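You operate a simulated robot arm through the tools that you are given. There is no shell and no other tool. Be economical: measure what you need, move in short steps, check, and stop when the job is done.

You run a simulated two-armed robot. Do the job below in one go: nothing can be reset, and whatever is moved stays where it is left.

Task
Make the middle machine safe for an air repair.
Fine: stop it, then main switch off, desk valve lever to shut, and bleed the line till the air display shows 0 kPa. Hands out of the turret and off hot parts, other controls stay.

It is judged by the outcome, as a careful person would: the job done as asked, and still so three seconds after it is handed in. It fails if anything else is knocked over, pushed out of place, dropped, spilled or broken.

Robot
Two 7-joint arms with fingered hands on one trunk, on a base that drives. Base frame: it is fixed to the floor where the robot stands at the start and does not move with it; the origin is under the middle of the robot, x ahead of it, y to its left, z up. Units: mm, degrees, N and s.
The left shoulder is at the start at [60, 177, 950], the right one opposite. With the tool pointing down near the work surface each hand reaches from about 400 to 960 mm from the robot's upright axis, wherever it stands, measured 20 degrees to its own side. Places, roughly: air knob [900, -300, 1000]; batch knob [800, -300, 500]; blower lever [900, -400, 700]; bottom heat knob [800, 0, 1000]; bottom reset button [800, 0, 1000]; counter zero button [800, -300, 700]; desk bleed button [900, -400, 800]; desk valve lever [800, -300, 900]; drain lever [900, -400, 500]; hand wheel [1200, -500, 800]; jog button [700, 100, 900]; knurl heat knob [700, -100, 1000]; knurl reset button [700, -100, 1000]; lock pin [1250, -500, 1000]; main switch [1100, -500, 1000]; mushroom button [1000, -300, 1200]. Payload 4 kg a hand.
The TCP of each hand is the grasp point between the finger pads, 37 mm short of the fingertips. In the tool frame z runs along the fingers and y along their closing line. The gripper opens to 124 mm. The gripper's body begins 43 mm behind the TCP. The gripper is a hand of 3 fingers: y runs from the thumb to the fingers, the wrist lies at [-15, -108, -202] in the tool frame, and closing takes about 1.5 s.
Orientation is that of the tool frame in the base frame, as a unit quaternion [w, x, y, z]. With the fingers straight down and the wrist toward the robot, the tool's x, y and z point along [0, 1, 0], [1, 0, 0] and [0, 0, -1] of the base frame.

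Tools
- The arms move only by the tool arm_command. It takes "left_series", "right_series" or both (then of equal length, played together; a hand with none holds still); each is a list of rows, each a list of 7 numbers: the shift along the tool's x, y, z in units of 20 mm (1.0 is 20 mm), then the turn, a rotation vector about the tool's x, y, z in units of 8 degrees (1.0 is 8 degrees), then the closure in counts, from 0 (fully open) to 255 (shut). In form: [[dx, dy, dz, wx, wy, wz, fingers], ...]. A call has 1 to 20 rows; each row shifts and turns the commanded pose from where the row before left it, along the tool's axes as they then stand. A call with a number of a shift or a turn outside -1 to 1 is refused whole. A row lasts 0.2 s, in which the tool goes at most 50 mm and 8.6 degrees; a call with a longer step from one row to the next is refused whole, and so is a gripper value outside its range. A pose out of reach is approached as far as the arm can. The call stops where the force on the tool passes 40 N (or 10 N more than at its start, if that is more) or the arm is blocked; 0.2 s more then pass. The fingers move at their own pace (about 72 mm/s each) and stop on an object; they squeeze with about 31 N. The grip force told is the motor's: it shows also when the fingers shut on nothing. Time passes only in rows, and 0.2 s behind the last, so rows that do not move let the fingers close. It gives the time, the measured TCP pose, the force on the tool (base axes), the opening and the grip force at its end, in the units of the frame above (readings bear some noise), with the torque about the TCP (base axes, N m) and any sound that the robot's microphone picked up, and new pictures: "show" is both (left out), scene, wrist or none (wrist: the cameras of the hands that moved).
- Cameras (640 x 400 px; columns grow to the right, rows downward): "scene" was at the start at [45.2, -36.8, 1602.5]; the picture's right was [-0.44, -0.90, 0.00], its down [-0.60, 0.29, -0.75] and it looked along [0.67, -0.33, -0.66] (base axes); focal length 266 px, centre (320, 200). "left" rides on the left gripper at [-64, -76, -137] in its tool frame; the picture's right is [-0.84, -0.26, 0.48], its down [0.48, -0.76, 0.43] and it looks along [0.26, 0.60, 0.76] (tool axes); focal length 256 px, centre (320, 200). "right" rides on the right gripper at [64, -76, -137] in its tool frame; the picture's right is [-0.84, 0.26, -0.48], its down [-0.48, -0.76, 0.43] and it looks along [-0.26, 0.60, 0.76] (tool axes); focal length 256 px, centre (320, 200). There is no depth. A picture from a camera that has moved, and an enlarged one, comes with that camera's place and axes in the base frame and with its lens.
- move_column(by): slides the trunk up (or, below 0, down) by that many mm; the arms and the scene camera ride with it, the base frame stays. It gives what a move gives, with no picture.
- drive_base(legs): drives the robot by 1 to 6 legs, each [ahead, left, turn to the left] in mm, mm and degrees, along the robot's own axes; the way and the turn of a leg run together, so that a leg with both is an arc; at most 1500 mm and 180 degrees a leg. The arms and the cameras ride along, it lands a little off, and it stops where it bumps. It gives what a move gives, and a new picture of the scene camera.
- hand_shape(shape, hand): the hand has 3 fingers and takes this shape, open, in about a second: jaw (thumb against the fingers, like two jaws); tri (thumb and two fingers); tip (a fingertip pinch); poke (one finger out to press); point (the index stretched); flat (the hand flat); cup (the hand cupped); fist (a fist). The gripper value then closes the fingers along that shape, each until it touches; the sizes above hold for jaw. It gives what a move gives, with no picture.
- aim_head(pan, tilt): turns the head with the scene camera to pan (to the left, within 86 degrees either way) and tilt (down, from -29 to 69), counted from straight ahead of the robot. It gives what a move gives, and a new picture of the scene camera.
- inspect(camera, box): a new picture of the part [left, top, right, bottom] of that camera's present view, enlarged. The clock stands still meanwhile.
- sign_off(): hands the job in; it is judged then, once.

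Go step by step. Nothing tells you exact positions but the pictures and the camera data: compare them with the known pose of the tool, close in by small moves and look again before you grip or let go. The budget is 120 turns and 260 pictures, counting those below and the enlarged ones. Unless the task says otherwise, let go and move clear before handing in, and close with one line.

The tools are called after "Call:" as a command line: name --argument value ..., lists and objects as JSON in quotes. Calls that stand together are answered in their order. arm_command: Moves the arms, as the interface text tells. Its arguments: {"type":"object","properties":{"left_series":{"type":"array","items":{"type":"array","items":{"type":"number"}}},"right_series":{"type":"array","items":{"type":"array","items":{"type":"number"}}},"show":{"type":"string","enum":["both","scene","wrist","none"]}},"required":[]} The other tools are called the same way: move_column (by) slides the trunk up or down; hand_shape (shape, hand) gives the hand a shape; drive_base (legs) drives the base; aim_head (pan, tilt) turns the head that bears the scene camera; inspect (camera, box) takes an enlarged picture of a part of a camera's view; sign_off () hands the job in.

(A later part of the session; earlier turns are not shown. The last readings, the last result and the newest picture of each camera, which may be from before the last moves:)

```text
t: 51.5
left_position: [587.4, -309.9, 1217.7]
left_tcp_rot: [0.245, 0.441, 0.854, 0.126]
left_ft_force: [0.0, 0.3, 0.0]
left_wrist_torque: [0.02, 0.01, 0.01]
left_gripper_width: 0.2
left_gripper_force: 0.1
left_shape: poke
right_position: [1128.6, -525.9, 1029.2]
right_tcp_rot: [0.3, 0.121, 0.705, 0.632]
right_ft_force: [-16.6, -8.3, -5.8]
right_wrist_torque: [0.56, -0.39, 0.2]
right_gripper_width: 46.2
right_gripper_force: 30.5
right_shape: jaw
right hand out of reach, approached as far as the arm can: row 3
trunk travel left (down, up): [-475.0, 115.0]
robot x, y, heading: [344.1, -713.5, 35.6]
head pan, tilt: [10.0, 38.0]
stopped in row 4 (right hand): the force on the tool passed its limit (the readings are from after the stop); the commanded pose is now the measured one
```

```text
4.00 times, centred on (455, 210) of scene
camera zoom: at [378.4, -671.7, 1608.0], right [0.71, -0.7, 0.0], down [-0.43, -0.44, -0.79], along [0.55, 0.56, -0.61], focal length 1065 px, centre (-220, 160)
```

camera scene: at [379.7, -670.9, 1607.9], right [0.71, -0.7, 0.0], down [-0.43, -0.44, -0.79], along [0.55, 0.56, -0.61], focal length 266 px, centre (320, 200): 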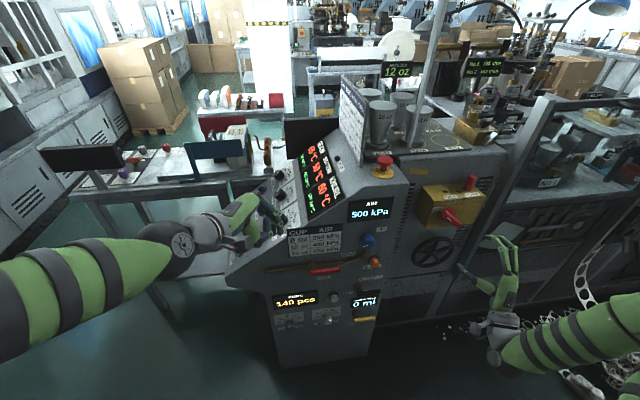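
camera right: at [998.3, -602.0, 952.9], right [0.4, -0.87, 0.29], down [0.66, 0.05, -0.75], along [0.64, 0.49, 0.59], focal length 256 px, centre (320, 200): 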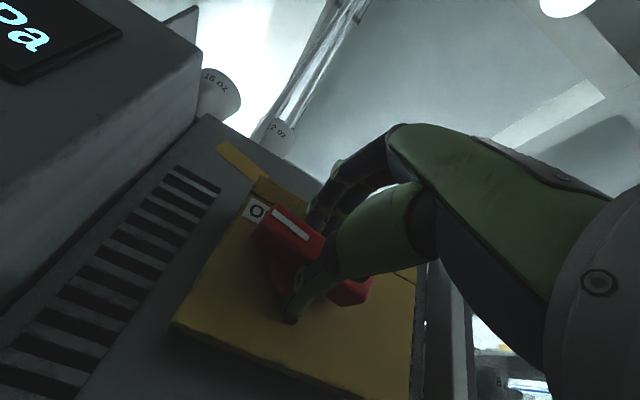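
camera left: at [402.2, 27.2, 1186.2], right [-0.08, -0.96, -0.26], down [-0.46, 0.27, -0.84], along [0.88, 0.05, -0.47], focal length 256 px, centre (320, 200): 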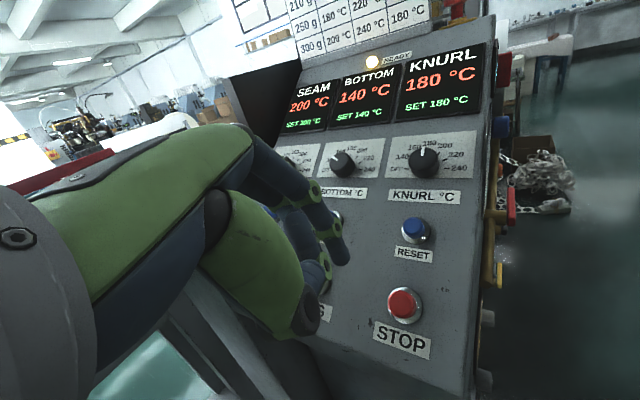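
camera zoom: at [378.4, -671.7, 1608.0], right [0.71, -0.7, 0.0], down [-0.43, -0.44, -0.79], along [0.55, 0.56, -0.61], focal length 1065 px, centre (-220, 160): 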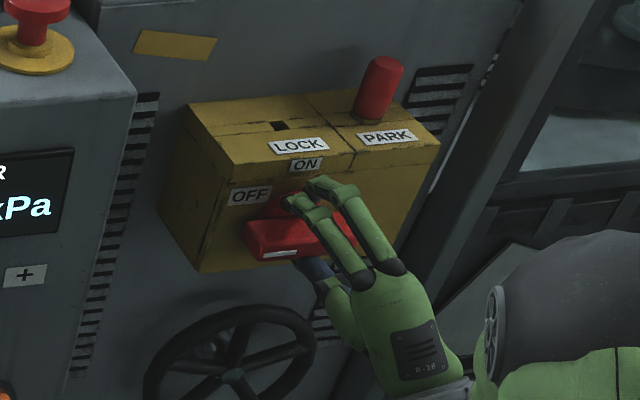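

The handle now lies parallel to the box edge at OFF. I'll open and back straight out.

Call:
arm_command --right_series '[[0, 0, 0, 0, 0, 0, 120], [0, 0, 0, 0, 0, 0, 60], [0, 0, 0, 0, 0, 0, 40], [0, 0, 0, 0, 0, 0, 40], [0, 0, 0, 0, 0, 0, 40], [0, 0, -0.5, 0, 0, 0, 40], [0, 0, -1, 0, 0, 0, 40], [0, 0, -1, 0, 0, 0, 40], [0, 0, -1, 0, 0, 0, 40], [0, 0, -1, 0, 0, 0, 40]]' --show "scene"

Call:
inspect --camera "scene" --box '[270, 140, 510, 300]'

Call:
inspect --camera "scene" --box '[400, 160, 500, 250]'

```text
t: 53.7
left_position: [587.5, -308.8, 1216.5]
left_tcp_rot: [0.245, 0.441, 0.854, 0.125]
left_ft_force: [-0.4, -0.4, -0.2]
left_wrist_torque: [0.04, 0.02, -0.02]
left_gripper_width: 0.1
left_gripper_force: 0.1
left_shape: poke
right_position: [1135.1, -574.0, 1059.8]
right_tcp_rot: [0.3, 0.123, 0.705, 0.63]
right_ft_force: [0.8, 1.1, -1.2]
right_wrist_torque: [-0.02, 0.0, 0.01]
right_gripper_width: 104.3
right_gripper_force: 0.0
right_shape: jaw
right hand out of reach, approached as far as the arm can: row 6, 7, 8, 9, 10
trunk travel left (down, up): [-475.0, 115.0]
robot x, y, heading: [342.8, -716.4, 35.3]
head pan, tilt: [10.0, 38.0]
camera scene: at [380.2, -670.8, 1607.8], right [0.71, -0.7, 0.0], down [-0.43, -0.44, -0.79], along [0.55, 0.56, -0.62], focal length 266 px, centre (320, 200)
```

scene: 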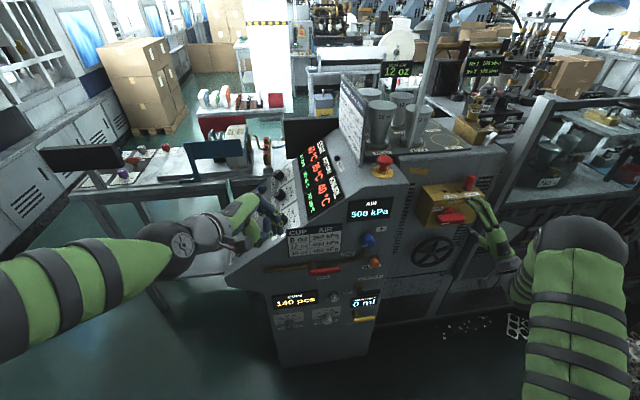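

```text
2.50 times, centred on (390, 220) of scene
camera zoom: at [380.2, -670.8, 1607.8], right [0.71, -0.7, 0.0], down [-0.43, -0.44, -0.79], along [0.55, 0.56, -0.62], focal length 666 px, centre (145, 150)
```

zoom: 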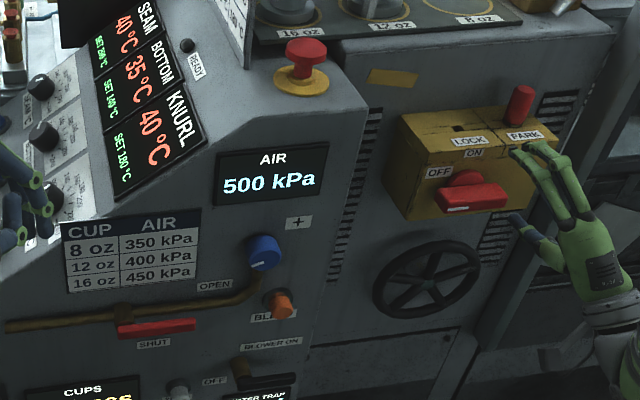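

```text
4.44 times, centred on (450, 205) of scene
camera zoom: at [380.2, -670.8, 1607.8], right [0.71, -0.7, 0.0], down [-0.43, -0.44, -0.79], along [0.55, 0.56, -0.62], focal length 1183 px, centre (-258, 178)
```

zoom: 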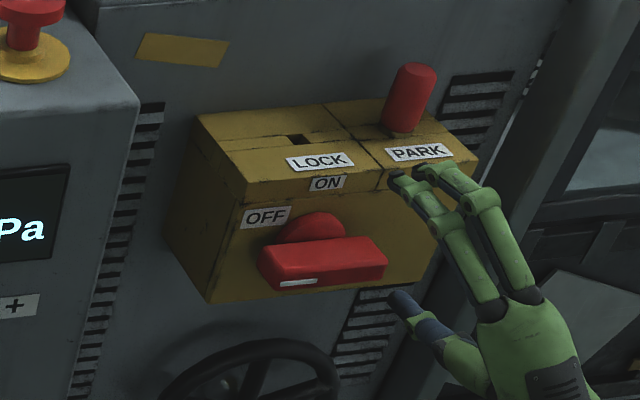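

Main switch is at OFF. I'll back the robot straight out before moving the arm again.

Call:
drive_base --legs '[[-100, -60, 0]]'

Call:
arm_command --right_series '[[0, 0, 0, 0, 0, 0.6, 0], [0, 0, -1, 0, 0, 0.7, 0], [0, 0, -1, 0, 0, 0, 0], [0, 0, -1, 0, 0, 0, 0], [0, 0, -1, 0, 0, 0, 0], [0, 0, 0, 0, 0, 0, 0]]' --show "scene"

```text
t: 54.9
left_position: [542.0, -416.1, 1217.8]
left_tcp_rot: [0.244, 0.441, 0.854, 0.127]
left_ft_force: [-0.1, -0.3, 0.4]
left_wrist_torque: [0.0, -0.01, -0.02]
left_gripper_width: 0.2
left_gripper_force: 0.1
left_shape: poke
right_position: [1090.8, -682.6, 1060.0]
right_tcp_rot: [0.3, 0.121, 0.705, 0.63]
right_ft_force: [-0.1, -0.7, 0.0]
right_wrist_torque: [-0.01, -0.01, 0.02]
right_gripper_width: 104.2
right_gripper_force: 0.1
right_shape: jaw
trunk travel left (down, up): [-475.0, 115.0]
robot x, y, heading: [297.4, -825.0, 35.5]
head pan, tilt: [10.0, 38.0]
camera scene: at [334.6, -779.3, 1607.9], right [0.71, -0.7, 0.0], down [-0.43, -0.44, -0.79], along [0.55, 0.56, -0.61], focal length 266 px, centre (320, 200)
```

scene: 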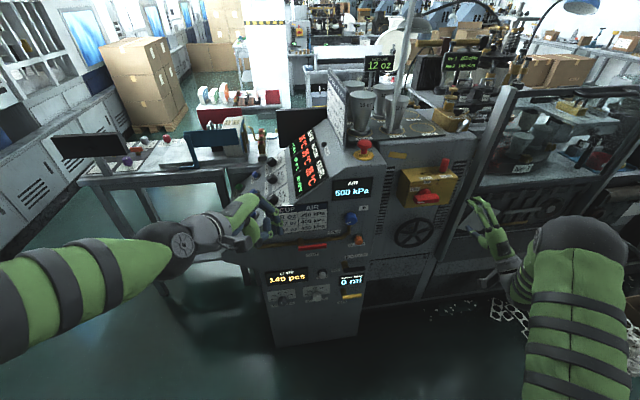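

```text
t: 56.3
left_position: [542.8, -414.0, 1217.2]
left_tcp_rot: [0.245, 0.44, 0.855, 0.125]
left_ft_force: [0.0, -0.1, -0.3]
left_wrist_torque: [0.0, 0.01, 0.01]
left_gripper_width: 0.1
left_gripper_force: 0.0
left_shape: poke
right_position: [1058.7, -746.1, 1071.2]
right_tcp_rot: [0.239, 0.186, 0.693, 0.654]
right_ft_force: [0.6, -0.4, 0.3]
right_wrist_torque: [-0.02, -0.01, -0.02]
right_gripper_width: 123.9
right_gripper_force: 0.0
right_shape: jaw
right hand out of reach, approached as far as the arm can: row 4, 5
trunk travel left (down, up): [-475.0, 115.0]
robot x, y, heading: [299.1, -821.6, 35.3]
head pan, tilt: [10.0, 38.0]
camera scene: at [335.2, -777.7, 1607.8], right [0.71, -0.7, 0.0], down [-0.43, -0.44, -0.79], along [0.55, 0.56, -0.62], focal length 266 px, centre (320, 200)
```

scene: 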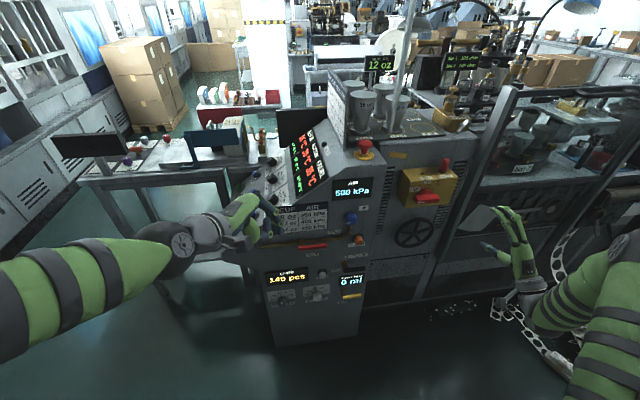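

Call:
drive_base --legs '[[-42, 352, 0]]'

Call:
hand_shape --shape "point" --hand "right"

Call:
inspect --camera "right" --box '[0, 0, 640, 400]'

Call:
inspect --camera "scene" --box '[240, 140, 480, 320]'

```text
t: 58.6
left_position: [303.3, -152.4, 1216.4]
left_tcp_rot: [0.245, 0.44, 0.855, 0.125]
left_ft_force: [-0.2, 0.2, 0.6]
left_wrist_torque: [-0.02, -0.01, -0.01]
left_gripper_width: 0.3
left_gripper_force: 0.0
left_shape: poke
right_position: [819.6, -480.3, 1070.8]
right_tcp_rot: [0.238, 0.185, 0.693, 0.654]
right_ft_force: [0.4, 0.1, 0.6]
right_wrist_torque: [0.01, -0.01, 0.0]
right_gripper_width: 123.6
right_gripper_force: 0.0
right_shape: jaw
trunk travel left (down, up): [-475.0, 115.0]
robot x, y, heading: [61.4, -560.0, 35.7]
head pan, tilt: [10.0, 38.0]
camera scene: at [95.8, -513.9, 1607.8], right [0.71, -0.7, 0.0], down [-0.43, -0.44, -0.79], along [0.55, 0.56, -0.62], focal length 266 px, centre (320, 200)
```

scene: 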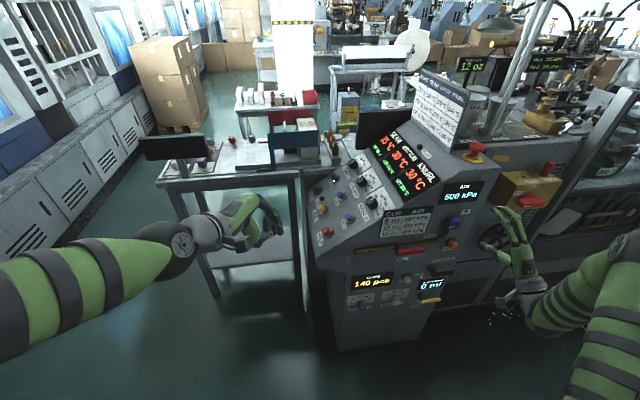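

```text
t: 59.5
left_position: [304.0, -152.7, 1217.4]
left_tcp_rot: [0.245, 0.44, 0.855, 0.126]
left_ft_force: [0.2, -0.8, 0.1]
left_wrist_torque: [0.03, 0.03, -0.02]
left_gripper_width: 0.2
left_gripper_force: 0.0
left_shape: poke
right_position: [818.6, -481.8, 1069.8]
right_tcp_rot: [0.239, 0.186, 0.693, 0.655]
right_ft_force: [1.1, 0.4, -1.3]
right_wrist_torque: [0.04, -0.01, -0.01]
right_gripper_width: 118.2
right_gripper_force: 0.0
right_shape: point
trunk travel left (down, up): [-475.0, 115.0]
robot x, y, heading: [59.2, -555.1, 35.6]
head pan, tilt: [10.0, 38.0]
```

```text
1.00 times, centred on (320, 200) of right
camera zoom: at [694.9, -562.6, 993.4], right [0.39, -0.85, 0.34], down [0.69, 0.02, -0.73], along [0.61, 0.52, 0.59], focal length 256 px, centre (320, 200)
```

zoom: 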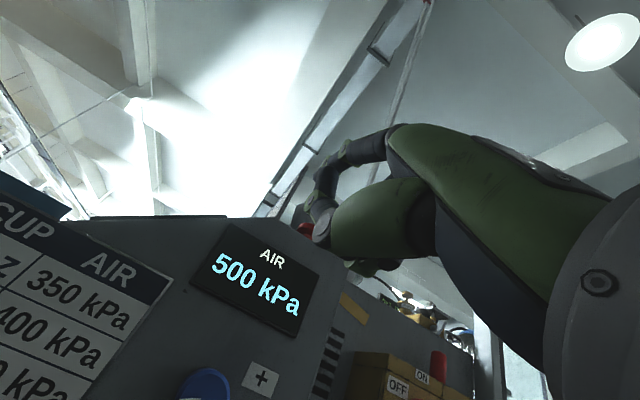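

```text
2.22 times, centred on (360, 230) of scene
camera zoom: at [96.5, -514.6, 1607.8], right [0.71, -0.7, 0.0], down [-0.43, -0.44, -0.79], along [0.55, 0.56, -0.62], focal length 592 px, centre (231, 133)
```

zoom: 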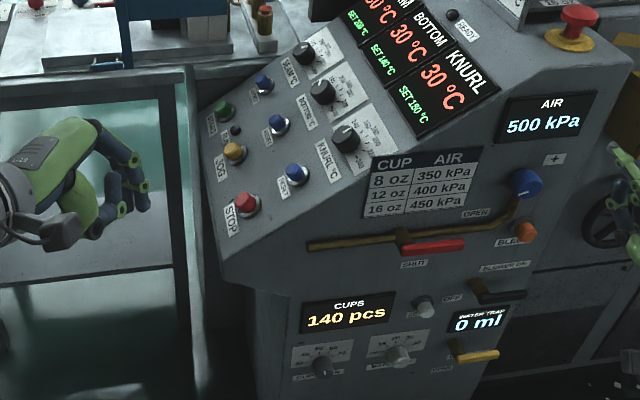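

Call:
inspect --camera "right" --box '[240, 90, 460, 300]'

Call:
inspect --camera "scene" --box '[460, 180, 580, 320]'

```text
1.90 times, centred on (350, 195) of right
camera zoom: at [694.9, -562.6, 993.4], right [0.39, -0.85, 0.34], down [0.69, 0.02, -0.73], along [0.61, 0.52, 0.59], focal length 488 px, centre (263, 210)
```

zoom: 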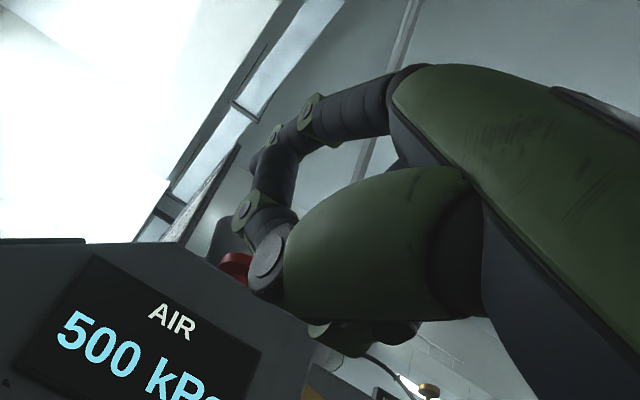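

```text
2.86 times, centred on (520, 250) of scene
camera zoom: at [96.5, -514.6, 1607.8], right [0.71, -0.7, 0.0], down [-0.43, -0.44, -0.79], along [0.55, 0.56, -0.62], focal length 761 px, centre (-251, 57)
```

zoom: 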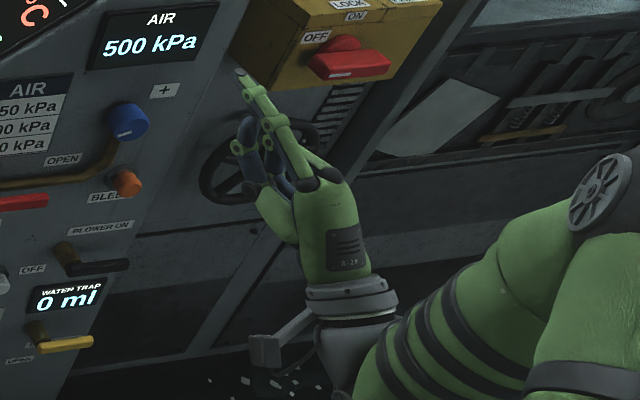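

The valve hub is near (762, -241, 859), the lever tip near (822, -319, 866), and the bleed button near (952, -371, 837). Poke suits this better, so I'll reshape, roll slightly so the index leads downward, and check.

Call:
hand_shape --shape "poke" --hand "right"

Call:
arm_command --right_series '[[0, 0, -0.5, 0, 0, -0.92, 0], [0, 0, -0.5, 0, 0, -0.92, 0], [0, 0, -0.5, 0, 0, -0.92, 0], [0, 0, 0, 0, 0, 0, 0]]' --show "wrist"

Call:
inspect --camera "scene" --box '[400, 180, 560, 320]'

```text
t: 60.4
left_position: [303.3, -151.5, 1216.2]
left_tcp_rot: [0.244, 0.44, 0.855, 0.126]
left_ft_force: [0.7, 0.4, -0.4]
left_wrist_torque: [0.0, 0.01, -0.03]
left_gripper_width: 0.1
left_gripper_force: 0.1
left_shape: poke
right_position: [821.5, -481.6, 1070.4]
right_tcp_rot: [0.239, 0.186, 0.693, 0.655]
right_ft_force: [-0.5, 0.0, -0.3]
right_wrist_torque: [0.02, 0.0, -0.02]
right_gripper_width: 0.3
right_gripper_force: 0.1
right_shape: poke
trunk travel left (down, up): [-475.0, 115.0]
robot x, y, heading: [61.4, -558.6, 35.3]
head pan, tilt: [10.0, 38.0]
```

```text
t: 61.4
left_position: [302.3, -152.6, 1216.6]
left_tcp_rot: [0.244, 0.44, 0.855, 0.126]
left_ft_force: [-0.3, 0.1, 0.1]
left_wrist_torque: [0.0, -0.03, -0.02]
left_gripper_width: 0.1
left_gripper_force: 0.1
left_shape: poke
right_position: [877.9, -491.1, 1122.4]
right_tcp_rot: [0.358, 0.05, 0.717, 0.595]
right_ft_force: [-0.4, 0.1, 0.2]
right_wrist_torque: [-0.02, -0.04, 0.01]
right_gripper_width: 0.1
right_gripper_force: 0.0
right_shape: poke
right hand out of reach, approached as far as the arm can: row 1, 2, 3
trunk travel left (down, up): [-475.0, 115.0]
robot x, y, heading: [62.5, -557.6, 35.6]
head pan, tilt: [10.0, 38.0]
camera right: at [781.3, -593.0, 1029.4], right [0.25, -0.74, 0.63], down [0.88, -0.1, -0.47], along [0.41, 0.67, 0.62], focal length 256 px, centre (320, 200)
```

right: 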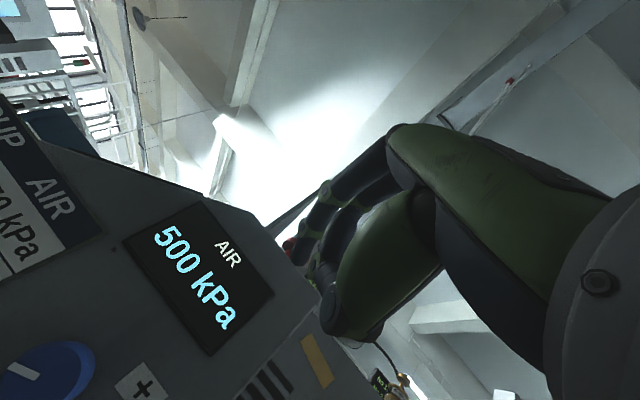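

```text
2.86 times, centred on (480, 250) of scene
camera zoom: at [96.4, -514.6, 1607.8], right [0.71, -0.7, 0.0], down [-0.43, -0.44, -0.79], along [0.55, 0.56, -0.62], focal length 761 px, centre (-137, 57)
```

zoom: 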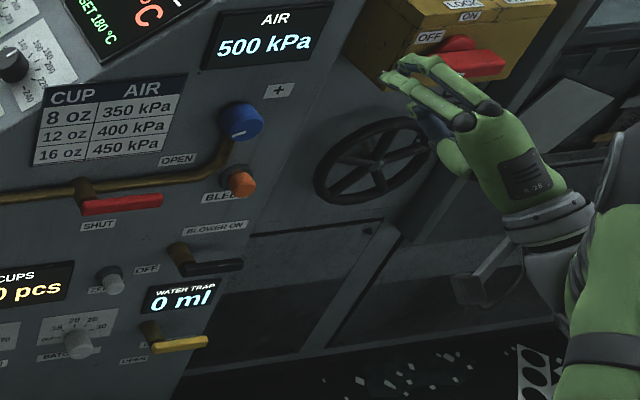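

Call:
arm_command --right_series '[[0.97, -0.372, 0.08, 0, 0, 0, 0], [0.97, -0.372, 0.08, 0, 0, 0, 0], [0.97, -0.372, 0.08, 0, 0, 0, 0], [0.97, -0.372, 0.08, 0, 0, 0, 0], [0.97, -0.372, 0.08, 0, 0, 0, 0], [0.97, -0.372, 0.08, 0, 0, 0, 0], [0.97, -0.372, 0.08, 0, 0, 0, 0], [0.97, -0.372, 0.08, 0, 0, 0, 0], [0.97, -0.372, 0.08, 0, 0, 0, 0], [0.97, -0.372, 0.08, 0, 0, 0, 0], [0.97, -0.372, 0.08, 0, 0, 0, 0], [0.97, -0.372, 0.08, 0, 0, 0, 0], [0.97, -0.372, 0.08, 0, 0, 0, 0], [0, 0, 0, 0, 0, 0, 0]]' --show "wrist"

Call:
inspect --camera "scene" --box '[320, 180, 500, 320]'

```text
t: 64.2
left_position: [302.7, -156.5, 1217.7]
left_tcp_rot: [0.244, 0.442, 0.854, 0.125]
left_ft_force: [-0.1, 1.0, -0.1]
left_wrist_torque: [0.0, 0.0, 0.01]
left_gripper_width: 0.0
left_gripper_force: 0.1
left_shape: poke
right_position: [863.1, -336.7, 987.0]
right_tcp_rot: [0.364, 0.052, 0.714, 0.596]
right_ft_force: [-18.4, -19.5, 1.7]
right_wrist_torque: [-0.04, -0.01, 0.15]
right_gripper_width: 0.1
right_gripper_force: 0.0
right_shape: poke
right hand out of reach, approached as far as the arm can: row 1, 2, 3, 4, 5, 6, 7, 8, 9, 10, 11, 12, 13
trunk travel left (down, up): [-475.0, 115.0]
robot x, y, heading: [58.0, -561.4, 35.4]
head pan, tilt: [10.0, 38.0]
stopped in row 13 (right hand): the force on the tool passed its limit (the readings are from after the stop); the commanded pose is now the measured one
camera right: at [765.6, -436.5, 894.1], right [0.24, -0.74, 0.62], down [0.88, -0.11, -0.47], along [0.41, 0.66, 0.63], focal length 256 px, centre (320, 200)
```

right: 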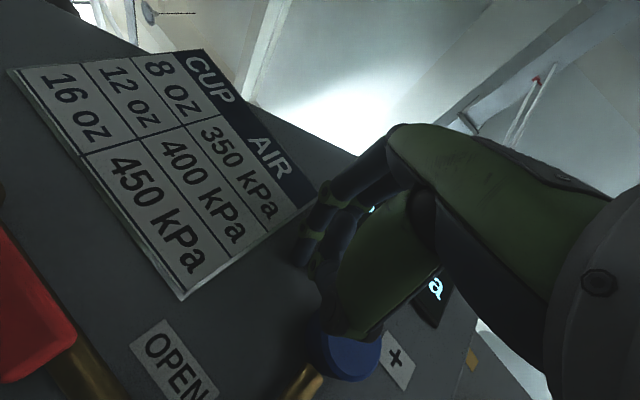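

```text
2.86 times, centred on (410, 250) of scene
camera zoom: at [93.5, -517.5, 1607.9], right [0.71, -0.7, 0.0], down [-0.43, -0.44, -0.79], along [0.56, 0.56, -0.61], focal length 761 px, centre (63, 57)
```

zoom: 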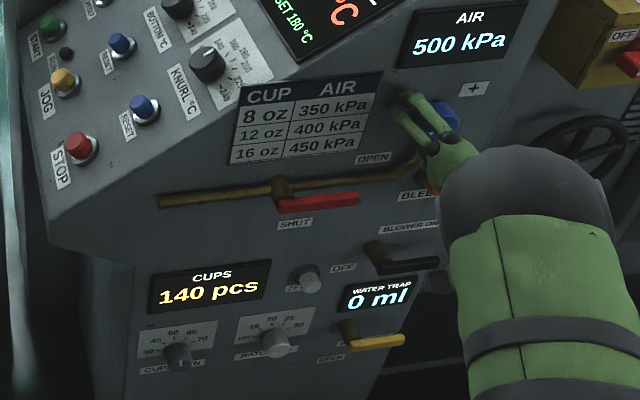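

The arm wandered into contact with the panel beside the air knob. I'll back the base straight out from the panel and check the knob.

Call:
drive_base --legs '[[-190, -64, 0]]'

Call:
inspect --camera "scene" --box '[280, 140, 480, 300]'

Call:
inspect --camera "right" --box '[0, 0, 640, 400]'

```text
t: 65.8
left_position: [187.5, -315.2, 1217.3]
left_tcp_rot: [0.245, 0.441, 0.854, 0.126]
left_ft_force: [-0.2, -0.4, -0.8]
left_wrist_torque: [0.02, 0.01, 0.0]
left_gripper_width: 0.0
left_gripper_force: 0.2
left_shape: poke
right_position: [748.6, -492.1, 985.8]
right_tcp_rot: [0.363, 0.052, 0.714, 0.596]
right_ft_force: [0.0, -0.4, 0.5]
right_wrist_torque: [-0.04, -0.01, 0.0]
right_gripper_width: 0.0
right_gripper_force: 0.0
right_shape: poke
trunk travel left (down, up): [-475.0, 115.0]
robot x, y, heading: [-54.6, -718.4, 35.6]
head pan, tilt: [10.0, 38.0]
camera scene: at [-21.2, -677.1, 1607.9], right [0.71, -0.7, 0.0], down [-0.43, -0.44, -0.79], along [0.55, 0.56, -0.62], focal length 266 px, centre (320, 200)
```

scene: 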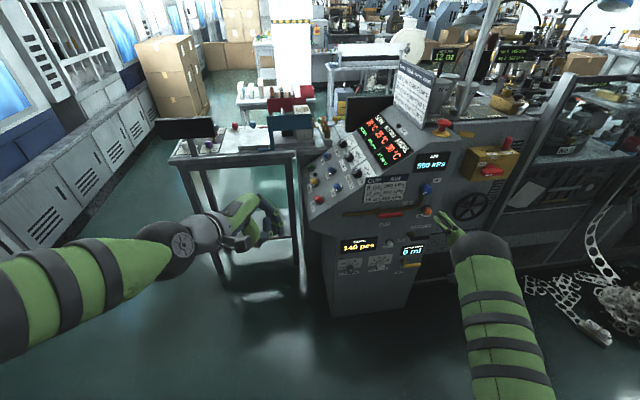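

```text
2.50 times, centred on (380, 220) of scene
camera zoom: at [-21.2, -677.1, 1607.9], right [0.71, -0.7, 0.0], down [-0.43, -0.44, -0.79], along [0.55, 0.56, -0.62], focal length 666 px, centre (170, 150)
```

zoom: 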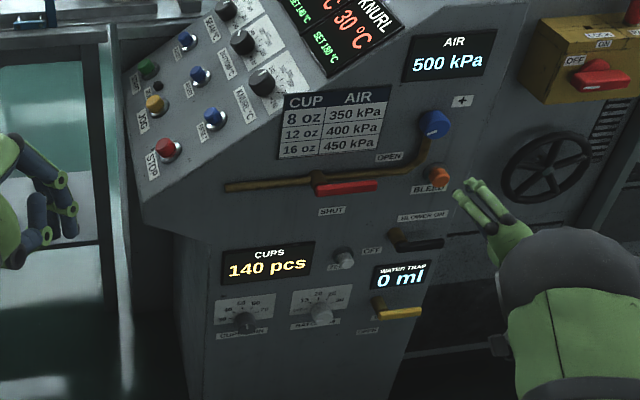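

```text
1.00 times, centred on (320, 200) of right
camera zoom: at [650.2, -593.3, 893.6], right [0.24, -0.74, 0.62], down [0.88, -0.11, -0.47], along [0.41, 0.66, 0.63], focal length 256 px, centre (320, 200)
```

zoom: 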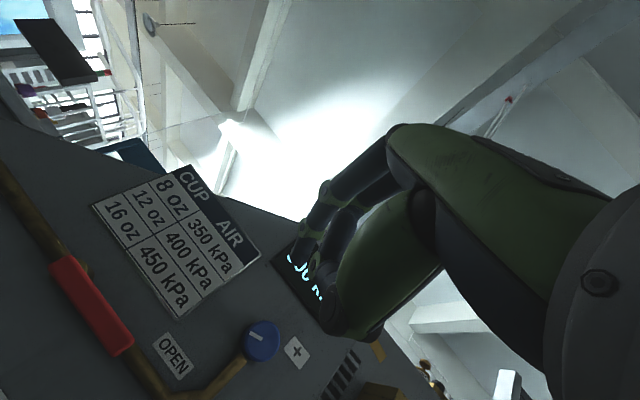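

The air still reads 500 and the knob looks unturned. I'll unfold the arm back to its relaxed posture before approaching the lever.

Call:
arm_command --right_series '[[0, 0, -0.5, 0, 0, 0.85, 0], [0, 0, -0.5, 0, 0, 0.85, 0], [0, 0, -0.5, 0, 0, 0.85, 0], [0, 0, -0.5, 0, 0, 0.85, 0], [0, 0, 0, 0.94, 0, 0, 0], [0, 0, 0, 0.94, 0, 0, 0], [0, 0, 0, 0.94, 0, 0, 0], [0, 0, 0, 0.94, 0, 0, 0], [0, 0, 0, 0.94, 0, 0, 0], [0, 0, 0, 0.94, 0, 0, 0], [0, 0, 0, 0, 0, 0, 0]]' --show "scene"

```text
t: 68.2
left_position: [188.1, -314.2, 1217.7]
left_tcp_rot: [0.245, 0.442, 0.854, 0.125]
left_ft_force: [0.7, 0.3, 0.1]
left_wrist_torque: [0.03, 0.01, -0.01]
left_gripper_width: 0.0
left_gripper_force: 0.1
left_shape: poke
right_position: [724.9, -525.5, 986.8]
right_tcp_rot: [0.111, 0.282, 0.886, 0.35]
right_ft_force: [-0.5, -0.3, -0.7]
right_wrist_torque: [-0.02, 0.0, 0.05]
right_gripper_width: 0.0
right_gripper_force: 0.2
right_shape: poke
trunk travel left (down, up): [-475.0, 115.0]
robot x, y, heading: [-58.3, -720.0, 35.4]
head pan, tilt: [10.0, 38.0]
camera scene: at [-20.4, -676.3, 1607.8], right [0.71, -0.7, 0.0], down [-0.43, -0.44, -0.79], along [0.55, 0.56, -0.62], focal length 266 px, centre (320, 200)
```

scene: 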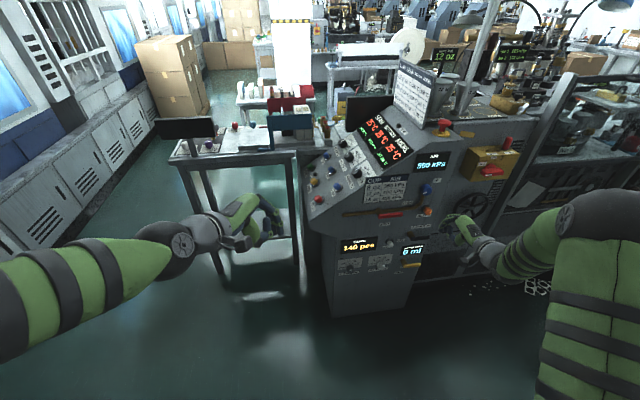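

Call:
drive_base --legs '[[80, 27, 0]]'

Call:
arm_command --right_series '[[0, 0, 0, -1, 0, 0, 0], [0, 0, 0, -1, 0, 0, 0], [0, 0, 0, 0, 0, 0, 0]]' --show "wrist"

```text
t: 69.3
left_position: [236.0, -243.4, 1216.4]
left_tcp_rot: [0.245, 0.44, 0.855, 0.125]
left_ft_force: [0.6, 0.0, -0.2]
left_wrist_torque: [-0.04, 0.02, 0.0]
left_gripper_width: 0.2
left_gripper_force: 0.0
left_shape: poke
right_position: [774.2, -455.0, 985.5]
right_tcp_rot: [0.112, 0.283, 0.886, 0.351]
right_ft_force: [-0.2, 0.1, -0.1]
right_wrist_torque: [-0.01, -0.02, -0.04]
right_gripper_width: 0.2
right_gripper_force: 0.1
right_shape: poke
trunk travel left (down, up): [-475.0, 115.0]
robot x, y, heading: [-7.8, -650.4, 35.4]
head pan, tilt: [10.0, 38.0]
camera scene: at [30.2, -606.4, 1607.7], right [0.71, -0.7, 0.0], down [-0.43, -0.44, -0.79], along [0.55, 0.56, -0.62], focal length 266 px, centre (320, 200)
```

scene: 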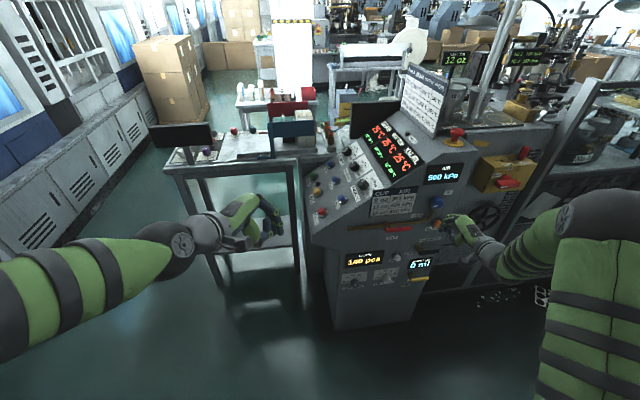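

```text
t: 70.1
left_position: [236.7, -245.8, 1217.7]
left_tcp_rot: [0.245, 0.44, 0.855, 0.125]
left_ft_force: [0.1, 0.8, -0.1]
left_wrist_torque: [-0.03, 0.02, 0.02]
left_gripper_width: 0.1
left_gripper_force: 0.1
left_shape: poke
right_position: [773.7, -453.7, 987.3]
right_tcp_rot: [0.15, 0.264, 0.828, 0.472]
right_ft_force: [-0.7, 0.0, -0.2]
right_wrist_torque: [-0.01, -0.01, -0.04]
right_gripper_width: 0.0
right_gripper_force: 0.0
right_shape: poke
trunk travel left (down, up): [-475.0, 115.0]
robot x, y, heading: [-5.0, -652.0, 35.6]
head pan, tilt: [10.0, 38.0]
camera right: at [633.2, -545.4, 991.4], right [0.52, -0.72, 0.47], down [0.39, -0.29, -0.88], along [0.76, 0.63, 0.13], focal length 256 px, centre (320, 200)
```

right: 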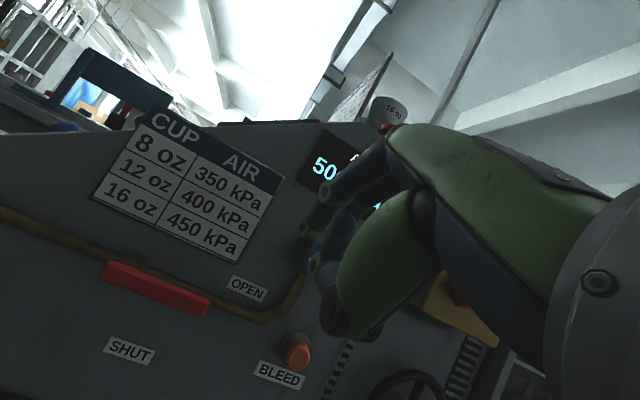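

Call:
arm_command --right_series '[[0.59, -0.125, 0.81, 0, 0, 0, 0], [0.59, -0.125, 0.81, 0, 0, 0, 0], [0.59, -0.125, 0.81, 0, 0, 0, 0], [0.59, -0.125, 0.81, 0, 0, 0, 0], [0.59, -0.125, 0.81, 0, 0, 0, 0], [0, 0, 0, 0, 0, 0, 0]]' --show "wrist"

Call:
inspect --camera "scene" --box '[360, 180, 500, 290]'

```text
t: 71.5
left_position: [236.9, -244.3, 1218.3]
left_tcp_rot: [0.244, 0.44, 0.855, 0.125]
left_ft_force: [0.3, 0.5, 0.1]
left_wrist_torque: [-0.02, 0.0, -0.03]
left_gripper_width: 0.2
left_gripper_force: 0.1
left_shape: poke
right_position: [762.8, -368.6, 934.8]
right_tcp_rot: [0.15, 0.264, 0.828, 0.471]
right_ft_force: [0.6, 0.0, -0.7]
right_wrist_torque: [0.02, 0.03, 0.04]
right_gripper_width: 0.0
right_gripper_force: 0.1
right_shape: poke
trunk travel left (down, up): [-475.0, 115.0]
robot x, y, heading: [-5.7, -651.4, 35.8]
head pan, tilt: [10.0, 38.0]
camera right: at [622.8, -459.7, 939.4], right [0.52, -0.72, 0.47], down [0.39, -0.29, -0.88], along [0.76, 0.63, 0.13], focal length 256 px, centre (320, 200)
```

right: 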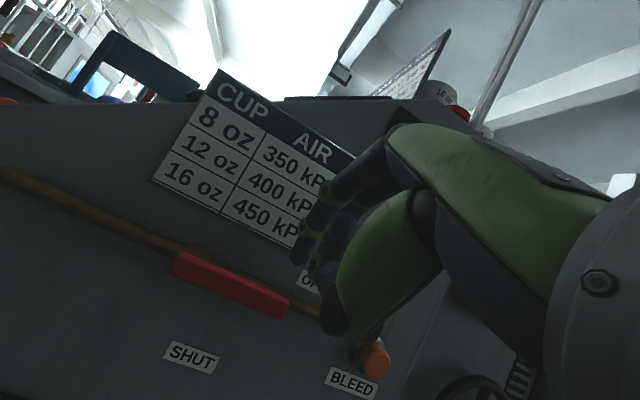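

```text
3.64 times, centred on (430, 235) of scene
camera zoom: at [29.0, -607.9, 1607.8], right [0.71, -0.7, 0.0], down [-0.43, -0.44, -0.79], along [0.55, 0.56, -0.62], focal length 968 px, centre (-80, 73)
```

zoom: 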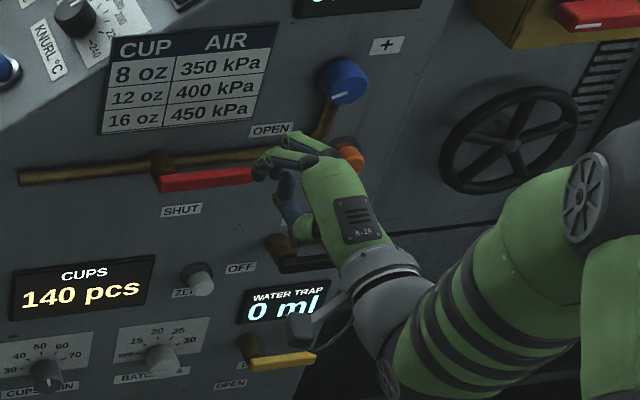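

Call:
arm_command --right_series '[[0, 0.48, 0.82, 0, 0, 0, 0], [0, 0.48, 0.82, 0, 0, 0, 0], [0, 0.44, 0.76, 0, 0, 0, 0], [0, 0, 0, 0, 0, 0, 0]]' --show "wrist"

Call:
inspect --camera "scene" --box '[370, 190, 470, 270]'

```text
t: 72.5
left_position: [235.7, -245.4, 1217.3]
left_tcp_rot: [0.244, 0.44, 0.855, 0.125]
left_ft_force: [0.0, 0.0, 0.3]
left_wrist_torque: [-0.01, -0.01, 0.0]
left_gripper_width: 0.0
left_gripper_force: 0.3
left_shape: poke
right_position: [795.0, -323.0, 934.9]
right_tcp_rot: [0.15, 0.265, 0.828, 0.47]
right_ft_force: [-0.1, -0.8, -0.8]
right_wrist_torque: [-0.01, -0.03, -0.01]
right_gripper_width: 0.0
right_gripper_force: 0.0
right_shape: poke
trunk travel left (down, up): [-475.0, 115.0]
robot x, y, heading: [-7.1, -648.8, 35.4]
head pan, tilt: [10.0, 38.0]
camera right: at [653.6, -414.1, 939.5], right [0.52, -0.72, 0.47], down [0.39, -0.29, -0.88], along [0.76, 0.63, 0.12], focal length 256 px, centre (320, 200)
```

right: 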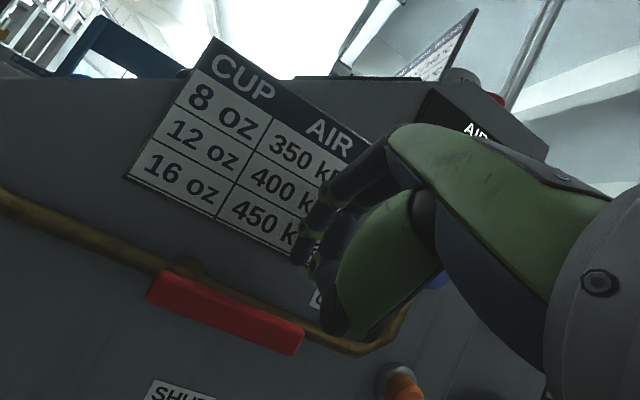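

```text
5.00 times, centred on (420, 230) of scene
camera zoom: at [29.0, -607.8, 1607.8], right [0.71, -0.7, 0.0], down [-0.43, -0.44, -0.79], along [0.55, 0.56, -0.62], focal length 1331 px, centre (-180, 50)
```

zoom: 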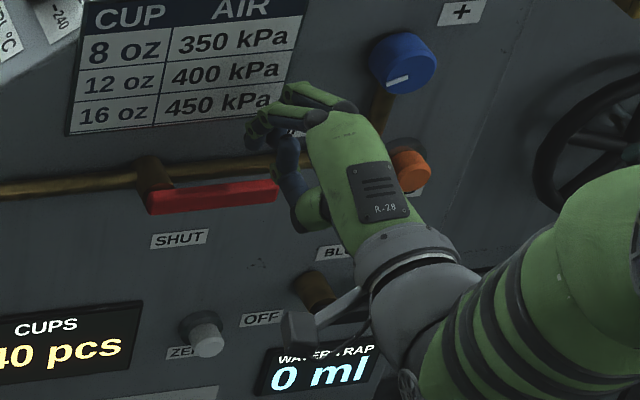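

Call:
arm_command --right_series '[[0.2, -0.646, 0.383, 0, 0, 0, 0], [0.15, -0.646, 0.383, 0, 0, 0, 0], [0, -0.56, 0.33, 0, 0, 0, 0], [0.1, -0.56, 0.33, 0, 0, 0, 0], [0.15, -0.56, 0.33, 0, 0, 0, 0], [0.15, -0.56, 0.33, 0, 0, 0, 0]]' --show "wrist"

Call:
inspect --camera "scene" --box '[370, 190, 470, 270]'

```text
t: 73.9
left_position: [236.5, -245.7, 1216.4]
left_tcp_rot: [0.243, 0.44, 0.855, 0.125]
left_ft_force: [0.4, -0.5, -0.2]
left_wrist_torque: [0.01, -0.02, 0.01]
left_gripper_width: 0.0
left_gripper_force: 0.1
left_shape: poke
right_position: [781.5, -314.7, 852.6]
right_tcp_rot: [0.15, 0.264, 0.829, 0.47]
right_ft_force: [0.4, 0.0, 0.2]
right_wrist_torque: [-0.01, 0.0, 0.01]
right_gripper_width: 0.0
right_gripper_force: 0.2
right_shape: poke
trunk travel left (down, up): [-475.0, 115.0]
robot x, y, heading: [-4.6, -650.0, 35.5]
head pan, tilt: [10.0, 38.0]
camera right: at [640.7, -406.2, 857.4], right [0.52, -0.72, 0.47], down [0.39, -0.29, -0.88], along [0.76, 0.63, 0.12], focal length 256 px, centre (320, 200)
```

right: 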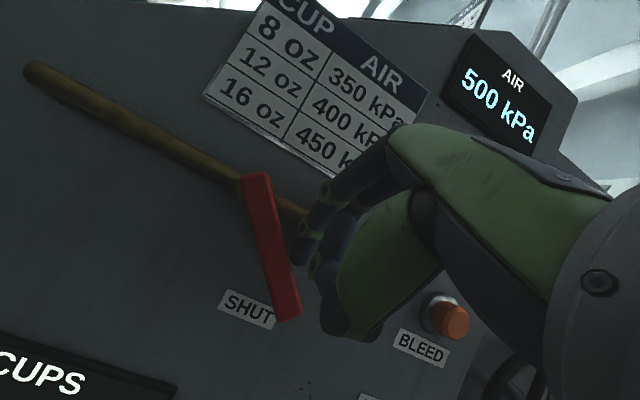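

```text
5.00 times, centred on (420, 230) of scene
camera zoom: at [29.3, -607.8, 1607.8], right [0.71, -0.7, 0.0], down [-0.43, -0.44, -0.79], along [0.55, 0.56, -0.62], focal length 1331 px, centre (-180, 50)
```

zoom: 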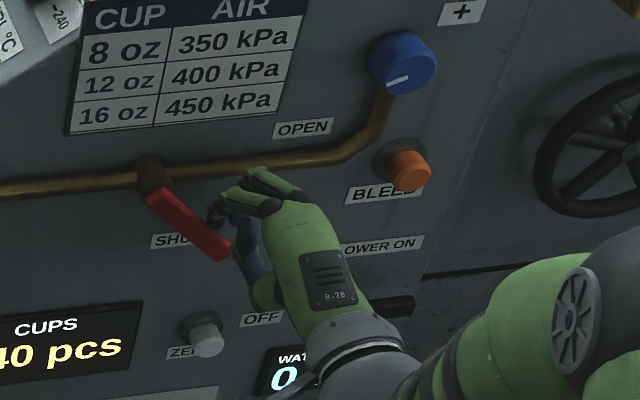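

The lever is following, about halfway down. I'll continue the arc.

Call:
arm_command --right_series '[[0.4, -0.43, 0.255, 0, 0, 0, 0], [0.4, -0.43, 0.255, 0, 0, 0, 0], [0.6, -0.3, 0.18, 0, 0, 0, 0], [0.6, -0.26, 0.153, 0, 0, 0, 0], [0.5, -0.06, 0.04, 0, 0, 0, 0]]' --show "wrist"

Call:
inspect --camera "scene" --box '[370, 190, 470, 270]'

```text
t: 75.1
left_position: [240.1, -247.6, 1217.1]
left_tcp_rot: [0.245, 0.443, 0.853, 0.124]
left_ft_force: [-0.7, -0.2, 0.4]
left_wrist_torque: [0.02, 0.01, -0.01]
left_gripper_width: 0.2
left_gripper_force: 0.0
left_shape: poke
right_position: [750.0, -294.6, 819.9]
right_tcp_rot: [0.155, 0.268, 0.826, 0.471]
right_ft_force: [26.0, -27.4, 4.5]
right_wrist_torque: [-0.2, -0.41, -0.87]
right_gripper_width: 0.0
right_gripper_force: 0.0
right_shape: poke
trunk travel left (down, up): [-475.0, 115.0]
robot x, y, heading: [-2.8, -648.7, 35.4]
head pan, tilt: [10.0, 38.0]
camera right: at [607.5, -383.9, 823.2], right [0.51, -0.72, 0.47], down [0.38, -0.3, -0.87], along [0.77, 0.62, 0.13], focal length 256 px, centre (320, 200)
```

right: 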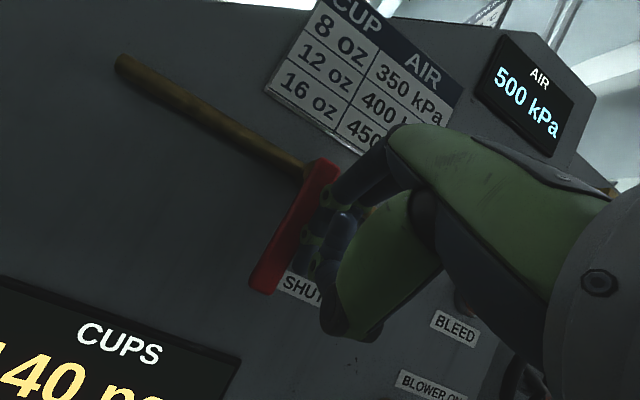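

```text
5.00 times, centred on (420, 230) of scene
camera zoom: at [31.7, -610.8, 1607.9], right [0.71, -0.7, 0.0], down [-0.43, -0.44, -0.79], along [0.55, 0.56, -0.62], focal length 1331 px, centre (-180, 50)
```

zoom: 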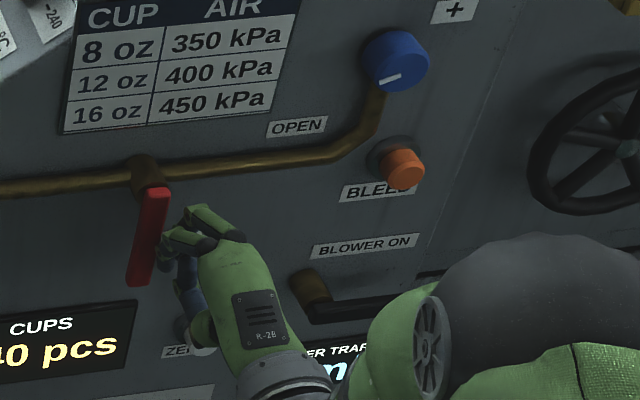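

The lever is vertical on its stop at SHUT. I'll withdraw straight out.

Call:
arm_command --right_series '[[-0.6, 0, 0, 0, 0, 0, 0], [-0.2, -0.4, -0.7, 0, 0, 0, 0], [0, -0.51, -0.86, 0, 0, 0, 0], [0, -0.51, -0.86, 0, 0, 0, 0], [0, -0.51, -0.86, 0, 0, 0, 0], [0, -0.51, -0.86, 0, 0, 0, 0], [0, 0, 0, 0, 0, 0, 0]]' --show "wrist"

Call:
inspect --camera "scene" --box '[360, 160, 500, 280]'

```text
t: 76.7
left_position: [235.8, -245.7, 1216.5]
left_tcp_rot: [0.244, 0.44, 0.855, 0.125]
left_ft_force: [-0.2, 0.7, -0.7]
left_wrist_torque: [0.02, -0.01, -0.02]
left_gripper_width: 0.0
left_gripper_force: 0.0
left_shape: poke
right_position: [698.7, -373.4, 818.1]
right_tcp_rot: [0.15, 0.263, 0.828, 0.472]
right_ft_force: [0.4, -0.9, -0.6]
right_wrist_torque: [-0.03, 0.01, -0.03]
right_gripper_width: 0.1
right_gripper_force: 0.1
right_shape: poke
trunk travel left (down, up): [-475.0, 115.0]
robot x, y, heading: [-3.6, -651.5, 35.4]
head pan, tilt: [10.0, 38.0]
camera right: at [558.0, -464.3, 823.1], right [0.52, -0.72, 0.47], down [0.39, -0.29, -0.88], along [0.76, 0.64, 0.13], focal length 256 px, centre (320, 200)
```

right: 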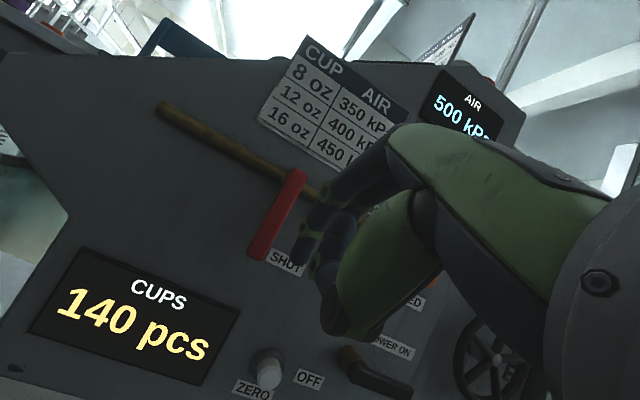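

```text
3.33 times, centred on (430, 220) of scene
camera zoom: at [29.1, -607.8, 1607.8], right [0.71, -0.7, 0.0], down [-0.43, -0.44, -0.79], along [0.55, 0.56, -0.62], focal length 888 px, centre (-47, 133)
```

zoom: 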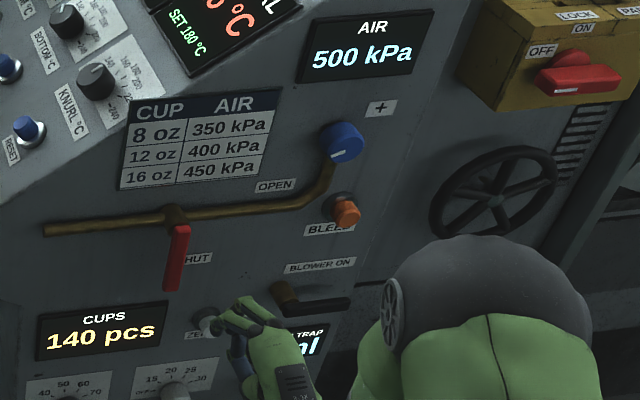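

Call:
drive_base --legs '[[54, -161, 0]]'

Call:
inspect --camera "scene" --box '[320, 180, 460, 300]'

Call:
inspect --camera "right" --box '[0, 0, 640, 400]'

```text
t: 78.1
left_position: [376.4, -348.8, 1217.2]
left_tcp_rot: [0.245, 0.441, 0.855, 0.125]
left_ft_force: [0.2, -0.4, -0.8]
left_wrist_torque: [0.01, 0.04, 0.01]
left_gripper_width: 0.0
left_gripper_force: 0.0
left_shape: poke
right_position: [839.7, -477.7, 818.3]
right_tcp_rot: [0.15, 0.264, 0.828, 0.472]
right_ft_force: [0.2, -0.2, -0.1]
right_wrist_torque: [0.0, 0.02, 0.03]
right_gripper_width: 0.0
right_gripper_force: 0.1
right_shape: poke
trunk travel left (down, up): [-475.0, 115.0]
robot x, y, heading: [136.0, -750.4, 35.5]
head pan, tilt: [10.0, 38.0]
camera scene: at [169.3, -710.9, 1607.8], right [0.71, -0.7, 0.0], down [-0.43, -0.44, -0.79], along [0.55, 0.56, -0.62], focal length 266 px, centre (320, 200)
```

scene: 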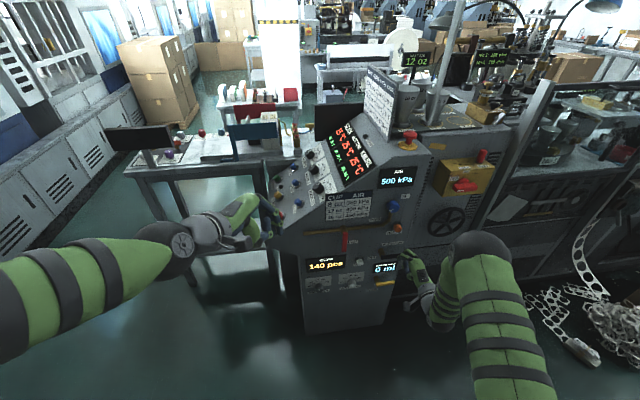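

```text
3.33 times, centred on (390, 240) of scene
camera zoom: at [169.3, -710.9, 1607.8], right [0.71, -0.7, 0.0], down [-0.43, -0.44, -0.79], along [0.55, 0.56, -0.62], focal length 888 px, centre (87, 67)
```

zoom: 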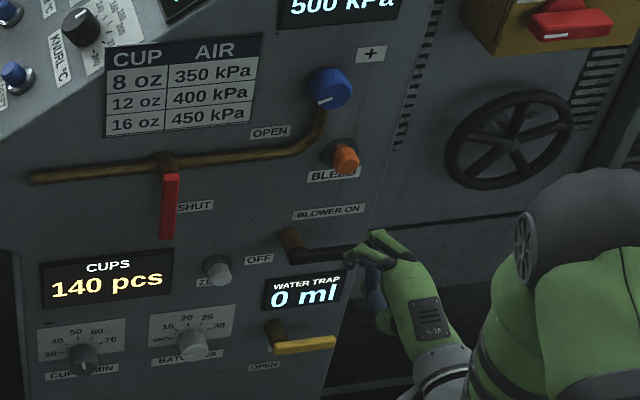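

```text
1.00 times, centred on (320, 200) of right
camera zoom: at [698.1, -567.5, 822.8], right [0.52, -0.72, 0.47], down [0.38, -0.29, -0.88], along [0.76, 0.63, 0.12], focal length 256 px, centre (320, 200)
```

zoom: 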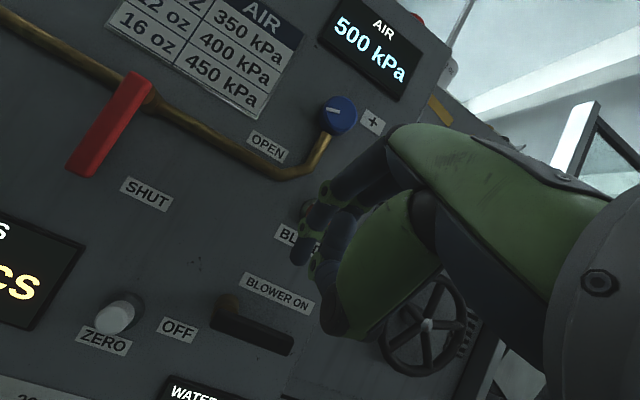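

Call:
arm_command --right_series '[[-0.41, 0.88, -0.4, 0, 0, 0, 0], [-0.41, 0.88, -0.4, 0, 0, 0, 0], [-0.41, 0.3, 0.8, 0, 0, 0, 0], [-0.41, 0.6, 0.9, 0, 0, 0, 0], [0, 0.6, 0.6, 0, 0, 0, 0], [0, 0, 0, 0, 0, 0, 0]]' --show "wrist"

Call:
inspect --camera "scene" --box '[340, 160, 460, 270]'

```text
t: 79.5
left_position: [376.0, -347.9, 1217.7]
left_tcp_rot: [0.245, 0.441, 0.854, 0.125]
left_ft_force: [0.2, 0.0, -0.1]
left_wrist_torque: [0.0, 0.0, 0.05]
left_gripper_width: 0.1
left_gripper_force: 0.1
left_shape: poke
right_position: [900.2, -447.4, 859.5]
right_tcp_rot: [0.15, 0.264, 0.828, 0.471]
right_ft_force: [-0.4, -0.2, 0.1]
right_wrist_torque: [0.03, -0.01, 0.0]
right_gripper_width: 0.1
right_gripper_force: 0.0
right_shape: poke
trunk travel left (down, up): [-475.0, 115.0]
robot x, y, heading: [133.9, -749.6, 35.3]
head pan, tilt: [10.0, 38.0]
camera right: at [758.5, -538.1, 863.9], right [0.52, -0.72, 0.47], down [0.39, -0.29, -0.88], along [0.76, 0.63, 0.12], focal length 256 px, centre (320, 200)
```

right: 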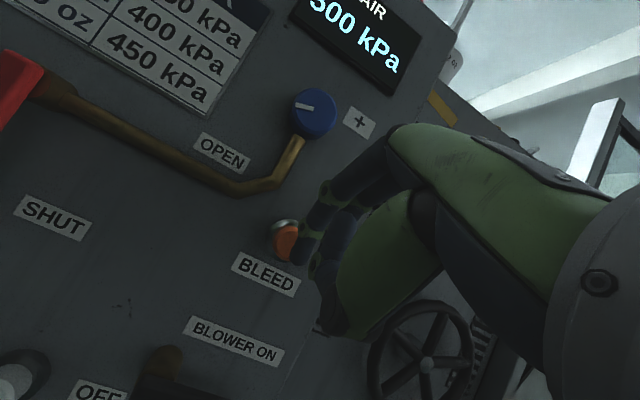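

```text
3.64 times, centred on (400, 215) of scene
camera zoom: at [168.2, -710.1, 1607.8], right [0.71, -0.7, 0.0], down [-0.43, -0.44, -0.79], along [0.55, 0.56, -0.62], focal length 968 px, centre (29, 146)
```

zoom: 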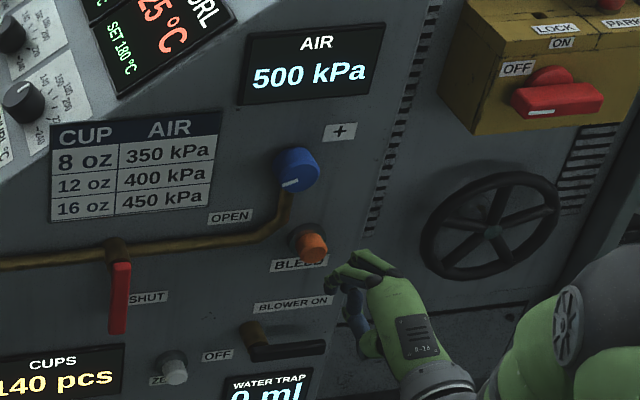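

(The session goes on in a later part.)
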